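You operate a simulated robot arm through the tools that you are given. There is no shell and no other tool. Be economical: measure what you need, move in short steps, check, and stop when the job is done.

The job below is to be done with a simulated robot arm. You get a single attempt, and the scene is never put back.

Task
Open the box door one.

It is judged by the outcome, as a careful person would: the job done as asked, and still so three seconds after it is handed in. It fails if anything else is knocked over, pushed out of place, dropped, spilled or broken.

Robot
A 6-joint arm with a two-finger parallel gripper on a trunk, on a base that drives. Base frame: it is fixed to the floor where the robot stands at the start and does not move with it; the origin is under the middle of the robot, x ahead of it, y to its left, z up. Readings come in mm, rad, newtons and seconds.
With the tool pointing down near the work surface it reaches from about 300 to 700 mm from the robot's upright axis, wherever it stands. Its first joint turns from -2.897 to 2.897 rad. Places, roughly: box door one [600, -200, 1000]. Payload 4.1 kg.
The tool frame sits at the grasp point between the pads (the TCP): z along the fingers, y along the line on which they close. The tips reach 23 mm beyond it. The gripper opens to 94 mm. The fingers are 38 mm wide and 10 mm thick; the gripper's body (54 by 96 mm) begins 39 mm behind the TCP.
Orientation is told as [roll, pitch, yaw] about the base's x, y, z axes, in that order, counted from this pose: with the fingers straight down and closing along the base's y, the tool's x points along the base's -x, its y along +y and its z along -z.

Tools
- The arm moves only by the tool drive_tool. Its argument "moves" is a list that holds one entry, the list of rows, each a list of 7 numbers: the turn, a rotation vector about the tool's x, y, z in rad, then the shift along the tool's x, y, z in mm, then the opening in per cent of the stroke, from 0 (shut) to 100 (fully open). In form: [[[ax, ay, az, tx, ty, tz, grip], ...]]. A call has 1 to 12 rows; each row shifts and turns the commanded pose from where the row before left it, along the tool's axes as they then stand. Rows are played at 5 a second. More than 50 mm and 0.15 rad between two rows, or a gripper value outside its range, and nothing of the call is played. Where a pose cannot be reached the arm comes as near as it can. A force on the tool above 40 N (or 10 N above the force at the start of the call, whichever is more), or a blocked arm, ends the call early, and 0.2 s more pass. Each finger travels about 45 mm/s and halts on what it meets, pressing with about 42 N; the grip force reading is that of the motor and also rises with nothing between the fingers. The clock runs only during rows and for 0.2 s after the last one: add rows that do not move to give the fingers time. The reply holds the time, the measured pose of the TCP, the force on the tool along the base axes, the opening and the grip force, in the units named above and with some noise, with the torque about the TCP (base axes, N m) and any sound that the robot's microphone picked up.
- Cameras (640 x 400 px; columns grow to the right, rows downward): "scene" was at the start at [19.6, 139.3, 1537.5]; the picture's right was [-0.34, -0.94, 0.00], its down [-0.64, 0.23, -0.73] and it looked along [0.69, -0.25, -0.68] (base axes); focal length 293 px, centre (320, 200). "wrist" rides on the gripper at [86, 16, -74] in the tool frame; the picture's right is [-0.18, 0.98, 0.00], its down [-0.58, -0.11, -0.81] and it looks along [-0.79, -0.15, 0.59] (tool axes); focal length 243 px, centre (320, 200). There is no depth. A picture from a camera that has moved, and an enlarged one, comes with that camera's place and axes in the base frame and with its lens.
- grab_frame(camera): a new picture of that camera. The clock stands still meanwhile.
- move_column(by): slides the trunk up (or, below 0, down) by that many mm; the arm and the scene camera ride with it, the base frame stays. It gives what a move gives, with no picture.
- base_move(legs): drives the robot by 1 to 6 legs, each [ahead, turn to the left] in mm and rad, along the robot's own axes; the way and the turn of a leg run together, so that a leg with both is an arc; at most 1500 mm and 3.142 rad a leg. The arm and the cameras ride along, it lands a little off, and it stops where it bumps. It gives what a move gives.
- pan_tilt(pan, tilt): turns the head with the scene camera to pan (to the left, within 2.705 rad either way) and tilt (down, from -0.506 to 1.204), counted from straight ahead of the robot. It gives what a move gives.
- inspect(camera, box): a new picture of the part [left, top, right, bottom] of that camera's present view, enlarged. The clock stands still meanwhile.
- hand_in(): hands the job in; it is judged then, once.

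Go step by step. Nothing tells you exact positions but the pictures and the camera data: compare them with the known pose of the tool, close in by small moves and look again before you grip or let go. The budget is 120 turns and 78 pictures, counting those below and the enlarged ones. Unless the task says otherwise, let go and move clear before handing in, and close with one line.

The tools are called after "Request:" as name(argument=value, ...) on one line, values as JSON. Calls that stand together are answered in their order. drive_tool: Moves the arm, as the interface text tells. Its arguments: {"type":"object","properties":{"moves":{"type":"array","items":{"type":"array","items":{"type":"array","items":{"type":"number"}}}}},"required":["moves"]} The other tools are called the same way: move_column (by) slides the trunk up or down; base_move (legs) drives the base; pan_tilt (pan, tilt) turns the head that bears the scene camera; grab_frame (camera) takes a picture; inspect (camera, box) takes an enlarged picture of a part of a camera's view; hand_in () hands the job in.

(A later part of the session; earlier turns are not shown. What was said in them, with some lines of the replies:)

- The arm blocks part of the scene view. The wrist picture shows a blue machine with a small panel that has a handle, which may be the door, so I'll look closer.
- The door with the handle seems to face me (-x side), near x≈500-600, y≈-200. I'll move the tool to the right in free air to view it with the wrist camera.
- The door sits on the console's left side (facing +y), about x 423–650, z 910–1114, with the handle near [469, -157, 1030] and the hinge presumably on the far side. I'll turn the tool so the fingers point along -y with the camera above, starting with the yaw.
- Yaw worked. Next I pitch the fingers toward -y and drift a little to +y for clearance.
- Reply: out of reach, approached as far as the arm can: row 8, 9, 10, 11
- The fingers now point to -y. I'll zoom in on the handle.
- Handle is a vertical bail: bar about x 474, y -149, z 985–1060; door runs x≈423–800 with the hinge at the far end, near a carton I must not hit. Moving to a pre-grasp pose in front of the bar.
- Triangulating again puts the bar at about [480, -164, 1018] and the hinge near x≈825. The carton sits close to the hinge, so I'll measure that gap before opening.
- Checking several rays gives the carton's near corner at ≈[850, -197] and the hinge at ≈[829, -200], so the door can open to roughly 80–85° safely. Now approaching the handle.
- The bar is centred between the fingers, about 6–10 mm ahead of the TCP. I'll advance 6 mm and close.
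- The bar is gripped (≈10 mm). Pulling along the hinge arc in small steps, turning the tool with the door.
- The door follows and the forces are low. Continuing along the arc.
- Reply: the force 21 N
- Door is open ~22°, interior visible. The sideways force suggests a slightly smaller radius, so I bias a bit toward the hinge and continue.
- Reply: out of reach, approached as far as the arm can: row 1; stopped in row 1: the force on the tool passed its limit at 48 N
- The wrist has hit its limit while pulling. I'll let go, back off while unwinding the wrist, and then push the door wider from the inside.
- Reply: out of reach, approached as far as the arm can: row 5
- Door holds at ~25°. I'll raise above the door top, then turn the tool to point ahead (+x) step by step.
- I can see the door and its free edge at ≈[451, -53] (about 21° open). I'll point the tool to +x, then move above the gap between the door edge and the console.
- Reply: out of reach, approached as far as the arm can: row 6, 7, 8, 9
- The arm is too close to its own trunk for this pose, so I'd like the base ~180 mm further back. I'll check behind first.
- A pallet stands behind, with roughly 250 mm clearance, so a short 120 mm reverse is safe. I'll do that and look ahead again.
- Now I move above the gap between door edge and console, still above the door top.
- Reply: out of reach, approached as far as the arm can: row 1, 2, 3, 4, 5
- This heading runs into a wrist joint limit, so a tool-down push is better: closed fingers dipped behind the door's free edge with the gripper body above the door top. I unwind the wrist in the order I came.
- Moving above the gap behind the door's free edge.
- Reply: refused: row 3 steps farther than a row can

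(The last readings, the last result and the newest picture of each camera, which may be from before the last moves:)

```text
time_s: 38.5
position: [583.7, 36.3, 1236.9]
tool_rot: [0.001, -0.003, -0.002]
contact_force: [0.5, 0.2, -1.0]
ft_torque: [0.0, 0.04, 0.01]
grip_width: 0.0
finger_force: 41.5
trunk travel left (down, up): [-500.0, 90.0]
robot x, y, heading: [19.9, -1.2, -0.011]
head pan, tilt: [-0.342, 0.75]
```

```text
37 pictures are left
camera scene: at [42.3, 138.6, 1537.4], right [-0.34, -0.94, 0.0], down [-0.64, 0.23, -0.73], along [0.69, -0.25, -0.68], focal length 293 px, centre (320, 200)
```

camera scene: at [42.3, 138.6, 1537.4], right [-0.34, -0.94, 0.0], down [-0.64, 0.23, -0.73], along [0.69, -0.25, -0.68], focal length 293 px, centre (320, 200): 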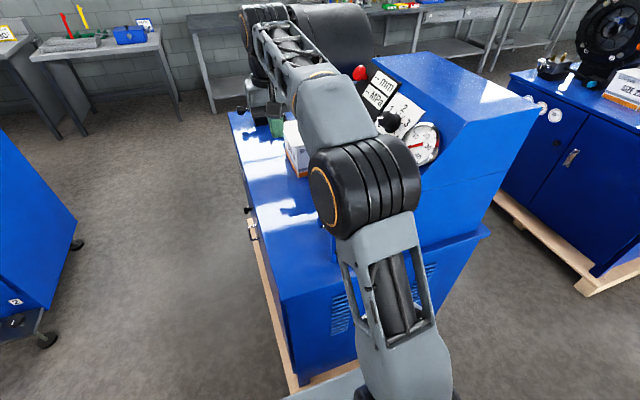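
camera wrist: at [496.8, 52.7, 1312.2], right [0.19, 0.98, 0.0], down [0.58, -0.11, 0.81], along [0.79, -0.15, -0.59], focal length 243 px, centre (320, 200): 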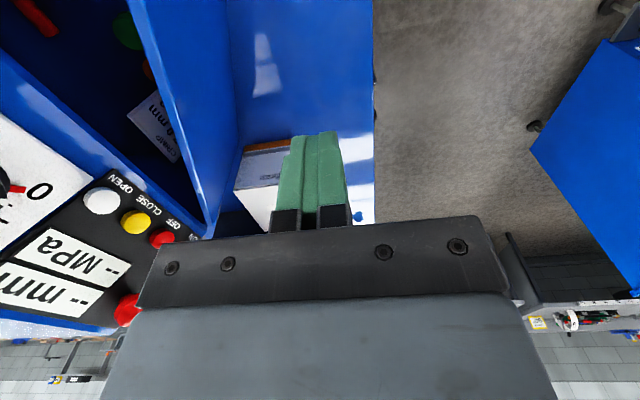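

One row was too long and nothing moved. Retrying with shorter rows.

Request:
drive_tool(moves=[[[0, 0, 0, 25, -35, 0, 0], [0, 0, 0, 25, -35, 0, 0], [0, 0, 0, 25, -35, 5, 0], [0, 0, 0, 25, -35, 20, 0], [0, 0, 0, 14, -16, 20, 0]]])

Request:
grab_frame(camera="wrist")

Request:
grab_frame(camera="scene")

```text
time_s: 39.7
position: [467.3, -120.0, 1192.5]
tool_rot: [0.0, -0.005, -0.005]
contact_force: [0.1, 0.3, -0.5]
ft_torque: [0.01, -0.03, -0.01]
grip_width: 0.4
finger_force: 41.9
trunk travel left (down, up): [-500.0, 90.0]
robot x, y, heading: [22.5, -0.8, -0.012]
head pan, tilt: [-0.342, 0.75]
```

```text
36 pictures are left
camera wrist: at [380.8, -105.1, 1267.7], right [0.19, 0.98, 0.0], down [0.58, -0.11, 0.81], along [0.79, -0.15, -0.59], focal length 243 px, centre (320, 200)
```

wrist: 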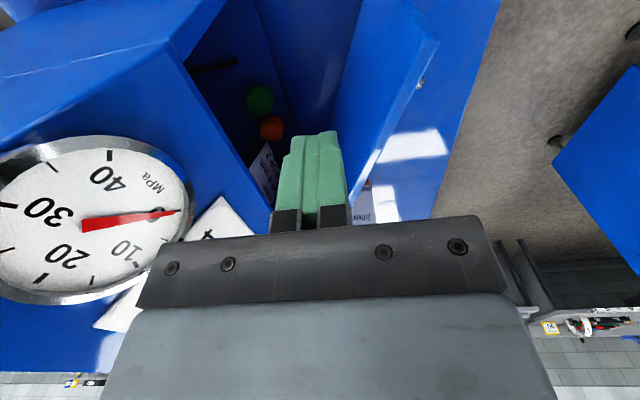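

```text
35 pictures are left
camera scene: at [41.4, 138.4, 1537.5], right [-0.34, -0.94, 0.0], down [-0.64, 0.23, -0.73], along [0.69, -0.25, -0.68], focal length 293 px, centre (320, 200)
```

scene: 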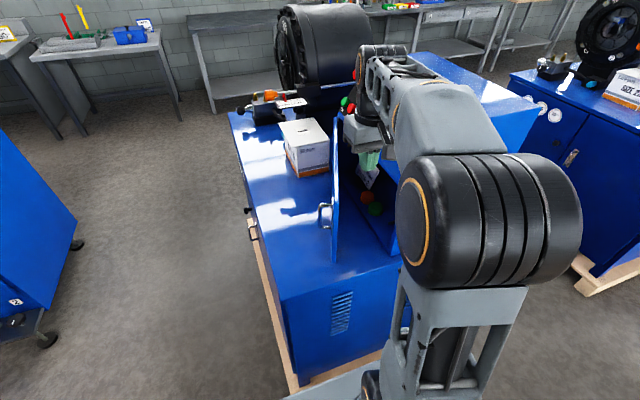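

The fingers are above the gap, with the door edge at ≈[456, -47]. Descending behind the door.

Request:
drive_tool(moves=[[[0, 0, 0, 0, 0, 30, 0], [0, 0, 0, 0, 0, 30, 0], [0, 0, 0, 0, 0, 30, 0], [0, 0, 0, 0, 0, 18, 0]]])

Request:
inspect(camera="wrist", box=[120, 0, 520, 240])

Request:
inspect(camera="scene", box=[260, 60, 460, 260])

```text
time_s: 40.7
position: [469.1, -118.6, 1082.6]
tool_rot: [0.0, -0.006, -0.004]
contact_force: [-0.4, 0.8, 0.6]
ft_torque: [-0.02, -0.01, 0.02]
grip_width: 0.2
finger_force: 41.8
trunk travel left (down, up): [-500.0, 90.0]
robot x, y, heading: [19.9, -0.1, -0.006]
head pan, tilt: [-0.342, 0.75]
```

```text
1.60 times, centred on (320, 120) of wrist
camera zoom: at [382.3, -103.9, 1158.5], right [0.19, 0.98, 0.0], down [0.58, -0.11, 0.81], along [0.79, -0.15, -0.59], focal length 388 px, centre (320, 328)
```

zoom: 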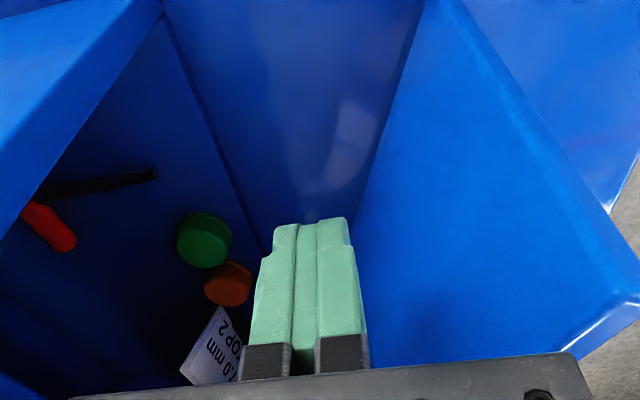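

```text
2.00 times, centred on (360, 160) of scene
camera zoom: at [41.7, 138.5, 1537.5], right [-0.34, -0.94, 0.0], down [-0.64, 0.23, -0.73], along [0.69, -0.25, -0.68], focal length 587 px, centre (240, 280)
```

zoom: 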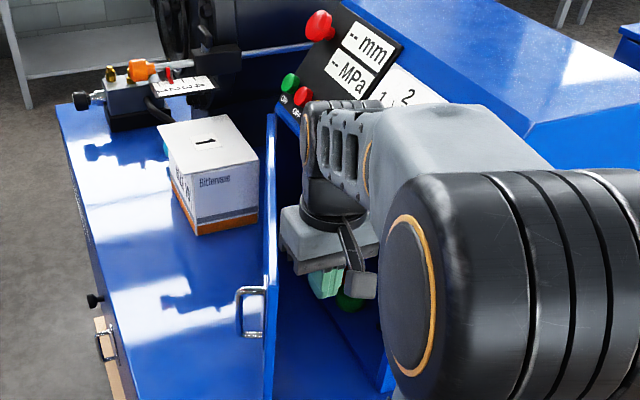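

The fingers are behind the door with clearance. Now I push it outward along the arc in small rows.

Request:
drive_tool(moves=[[[0, 0, 0, -3.7, 18.5, 0, 0], [0, 0, 0, -3.7, 18.5, 0, 0], [0, 0, 0, -3.7, 18.5, 0, 0], [0, 0, 0, -3.7, 18.5, 0, 0], [0, 0, 0, -11, 18, 0, 0], [0, 0, 0, -11, 18, 0, 0], [0, 0, 0, -11, 18, 0, 0]]])

Request:
grab_frame(camera="wrist")

Request:
grab_frame(camera="scene")

```text
time_s: 42.3
position: [517.2, 8.3, 1084.6]
tool_rot: [-0.001, -0.004, -0.004]
contact_force: [-0.5, -0.5, -0.4]
ft_torque: [-0.01, 0.0, 0.0]
grip_width: 0.0
finger_force: 41.7
trunk travel left (down, up): [-500.0, 90.0]
robot x, y, heading: [23.7, -0.3, -0.006]
head pan, tilt: [-0.342, 0.75]
```

```text
32 pictures are left
camera wrist: at [430.2, 24.5, 1159.6], right [0.19, 0.98, 0.0], down [0.58, -0.11, 0.81], along [0.79, -0.15, -0.59], focal length 243 px, centre (320, 200)
```

wrist: 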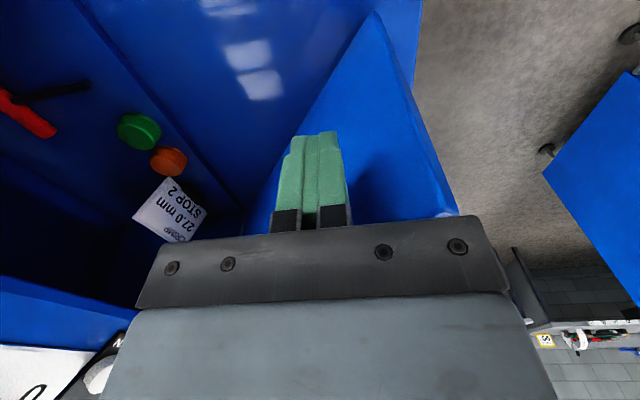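

```text
31 pictures are left
camera scene: at [41.6, 138.8, 1537.4], right [-0.34, -0.94, 0.0], down [-0.64, 0.23, -0.73], along [0.69, -0.25, -0.68], focal length 293 px, centre (320, 200)
```

scene: 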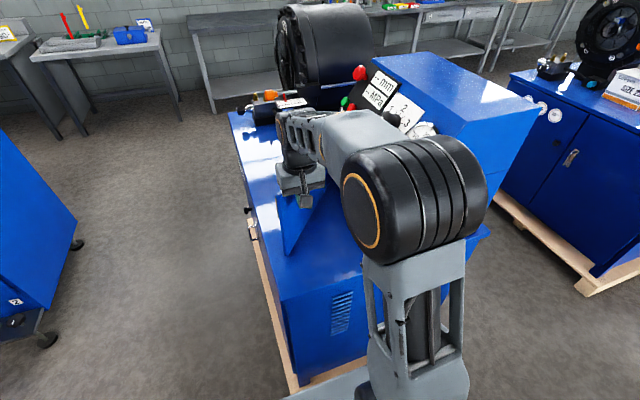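

The door follows the push with low force, now ~40°. Continuing to ~60°.

Request:
drive_tool(moves=[[[0, 0, 0, -14.3, 16.3, 0, 0], [0, 0, 0, -14.3, 16.3, 0, 0], [0, 0, 0, -14.3, 16.3, 0, 0], [0, 0, 0, -16.7, 13, 0, 0], [0, 0, 0, -16.7, 13, 0, 0], [0, 0, 0, -16.7, 13, 0, 0]]])

Request:
grab_frame(camera="wrist")

Request:
inspect(camera="scene", box=[220, 70, 420, 270])

```text
time_s: 43.7
position: [611.6, 97.4, 1083.4]
tool_rot: [0.001, -0.003, -0.002]
contact_force: [0.1, -0.7, 0.3]
ft_torque: [0.03, -0.01, 0.05]
grip_width: 0.0
finger_force: 42.3
trunk travel left (down, up): [-500.0, 90.0]
robot x, y, heading: [23.0, 2.2, -0.006]
head pan, tilt: [-0.342, 0.75]
```

```text
30 pictures are left
camera wrist: at [524.7, 113.5, 1158.7], right [0.19, 0.98, 0.0], down [0.58, -0.11, 0.81], along [0.79, -0.15, -0.59], focal length 243 px, centre (320, 200)
```

wrist: 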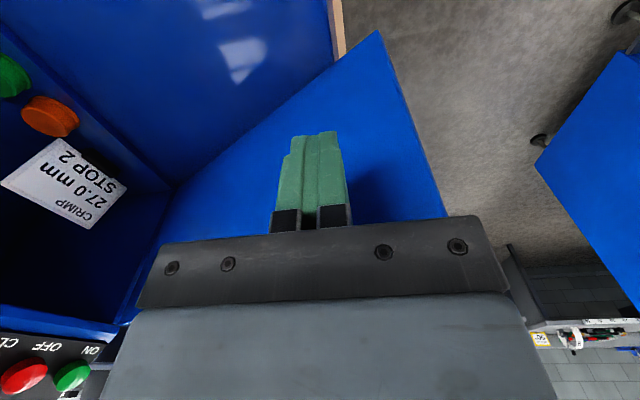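

```text
2.00 times, centred on (320, 170) of scene
camera zoom: at [41.8, 138.8, 1537.4], right [-0.34, -0.94, 0.0], down [-0.64, 0.23, -0.73], along [0.69, -0.25, -0.68], focal length 587 px, centre (320, 260)
```

zoom: 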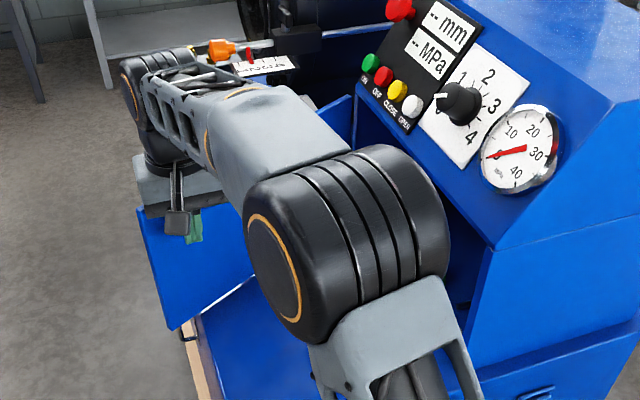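

Measured from its lower corner, the door is at ≈60°. The carton is still ~60 mm clear at 75°, so I push a little further.

Request:
drive_tool(moves=[[[0, 0, 0, -18.1, 9.5, 0, 0], [0, 0, 0, -18.1, 9.5, 0, 0], [0, 0, 0, -18.1, 9.5, 0, 0], [0, 0, 0, -15, 5.5, 0, 0], [0, 0, 0, -15, 5.5, 0, 0]]])

Request:
grab_frame(camera="wrist")

```text
time_s: 44.9
position: [690.9, 134.5, 1083.0]
tool_rot: [0.001, -0.004, -0.004]
contact_force: [0.2, 0.8, -0.1]
ft_torque: [0.01, -0.01, 0.02]
grip_width: 0.0
finger_force: 41.9
out of reach, approached as far as the arm can: row 5
trunk travel left (down, up): [-500.0, 90.0]
robot x, y, heading: [21.2, 2.2, -0.004]
head pan, tilt: [-0.342, 0.75]
```

```text
28 pictures are left
camera wrist: at [604.3, 150.7, 1157.7], right [0.19, 0.98, 0.0], down [0.58, -0.11, 0.81], along [0.79, -0.15, -0.59], focal length 243 px, centre (320, 200)
```

wrist: 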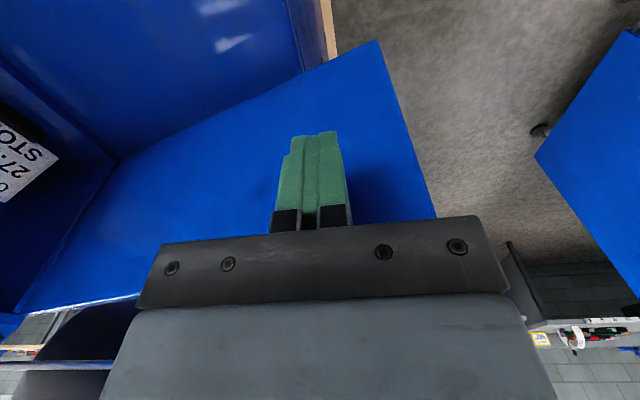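

The door is ≈74° open and the interior is fully accessible, which also leaves room to the carton. Backing away from the door, rising, and checking it stays.

Request:
drive_tool(moves=[[[0, 0, 0, 25, -8, 0, 0], [0, 0, 0, 35, -15, 0, 0], [0, 0, 0, 35, -10, -20, 0], [0, 0, 0, 20, 0, -40, 0], [0, 0, 0, 30, 0, -40, 0], [0, 0, 0, 40, 20, -20, 0], [0, 0, 0, 40, 20, 0, 0], [0, 0, 0, 40, 20, 0, 0]]])

Request:
grab_frame(camera="wrist")

Request:
grab_frame(camera="scene")

```text
time_s: 46.7
position: [423.6, 161.8, 1205.3]
tool_rot: [0.0, -0.004, -0.003]
contact_force: [-0.5, -0.6, -0.4]
ft_torque: [0.01, 0.01, 0.0]
grip_width: 0.0
finger_force: 42.1
trunk travel left (down, up): [-500.0, 90.0]
robot x, y, heading: [19.6, -1.6, -0.009]
head pan, tilt: [-0.342, 0.75]
```

```text
27 pictures are left
camera wrist: at [337.7, 178.2, 1279.3], right [0.19, 0.98, 0.0], down [0.58, -0.11, 0.81], along [0.79, -0.15, -0.59], focal length 243 px, centre (320, 200)
```

wrist: 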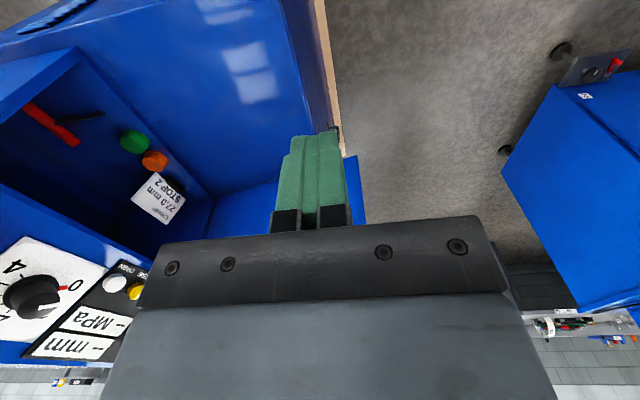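

```text
26 pictures are left
camera scene: at [41.1, 138.6, 1537.4], right [-0.34, -0.94, 0.0], down [-0.64, 0.23, -0.73], along [0.69, -0.25, -0.68], focal length 293 px, centre (320, 200)
```

scene: 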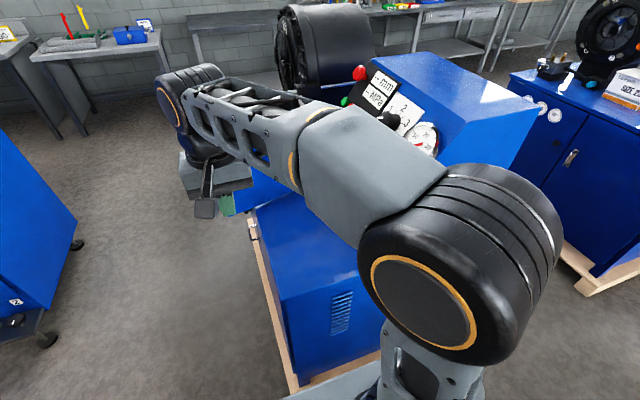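

The arm is clear but covers the scene view. I'll swing it left once to confirm the door stays open and the carton has not moved.

Request:
drive_tool(moves=[[[0, 0, 0, 10, 40, 0, 0], [0, 0, 0, 10, 40, 0, 0], [0, 0, 0, 15, 40, 0, 0], [0, 0, 0, 15, 40, 0, 0], [0, 0, 0, 20, 40, 0, 0], [0, 0, 0, 20, 40, 0, 0]]])

Request:
grab_frame(camera="scene")

Request:
grab_frame(camera="wrist")

```text
time_s: 48.1
position: [336.4, 403.0, 1204.9]
tool_rot: [-0.001, -0.004, -0.005]
contact_force: [0.2, 0.5, 0.2]
ft_torque: [0.0, -0.01, -0.03]
grip_width: 0.0
finger_force: 42.1
trunk travel left (down, up): [-500.0, 90.0]
robot x, y, heading: [22.4, -1.3, -0.008]
head pan, tilt: [-0.342, 0.75]
```

```text
25 pictures are left
camera scene: at [41.4, 139.3, 1537.4], right [-0.34, -0.94, 0.0], down [-0.64, 0.23, -0.73], along [0.69, -0.25, -0.68], focal length 293 px, centre (320, 200)
```

scene: 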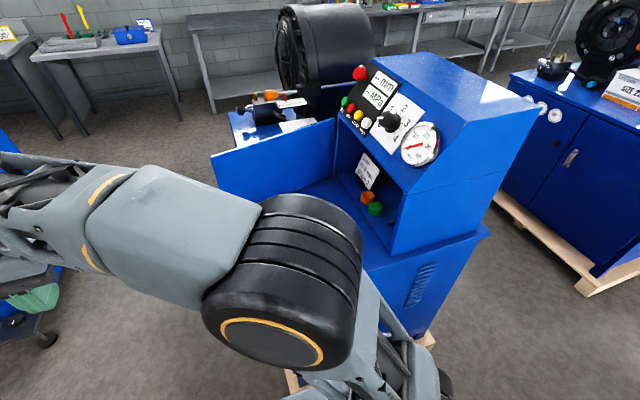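

```text
24 pictures are left
camera wrist: at [248.8, 419.6, 1279.1], right [0.19, 0.98, 0.0], down [0.58, -0.11, 0.81], along [0.79, -0.15, -0.59], focal length 243 px, centre (320, 200)
```

wrist: 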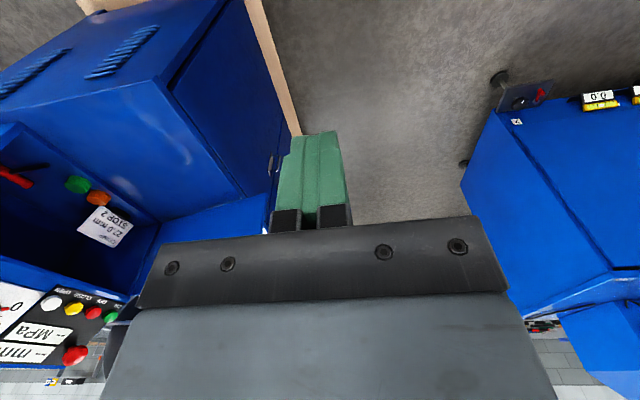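

The door stands open at about 75° and holds there. The carton's top is in the same place as before and the arm is clear of everything, so I'm handing in.

Request:
hand_in()

```text
The job is handed in.
```

Box door one is open to about 75° and was holding there when I handed the job in. The arm is clear, the part of the carton I can see is where it was, and I saw nothing else moved.
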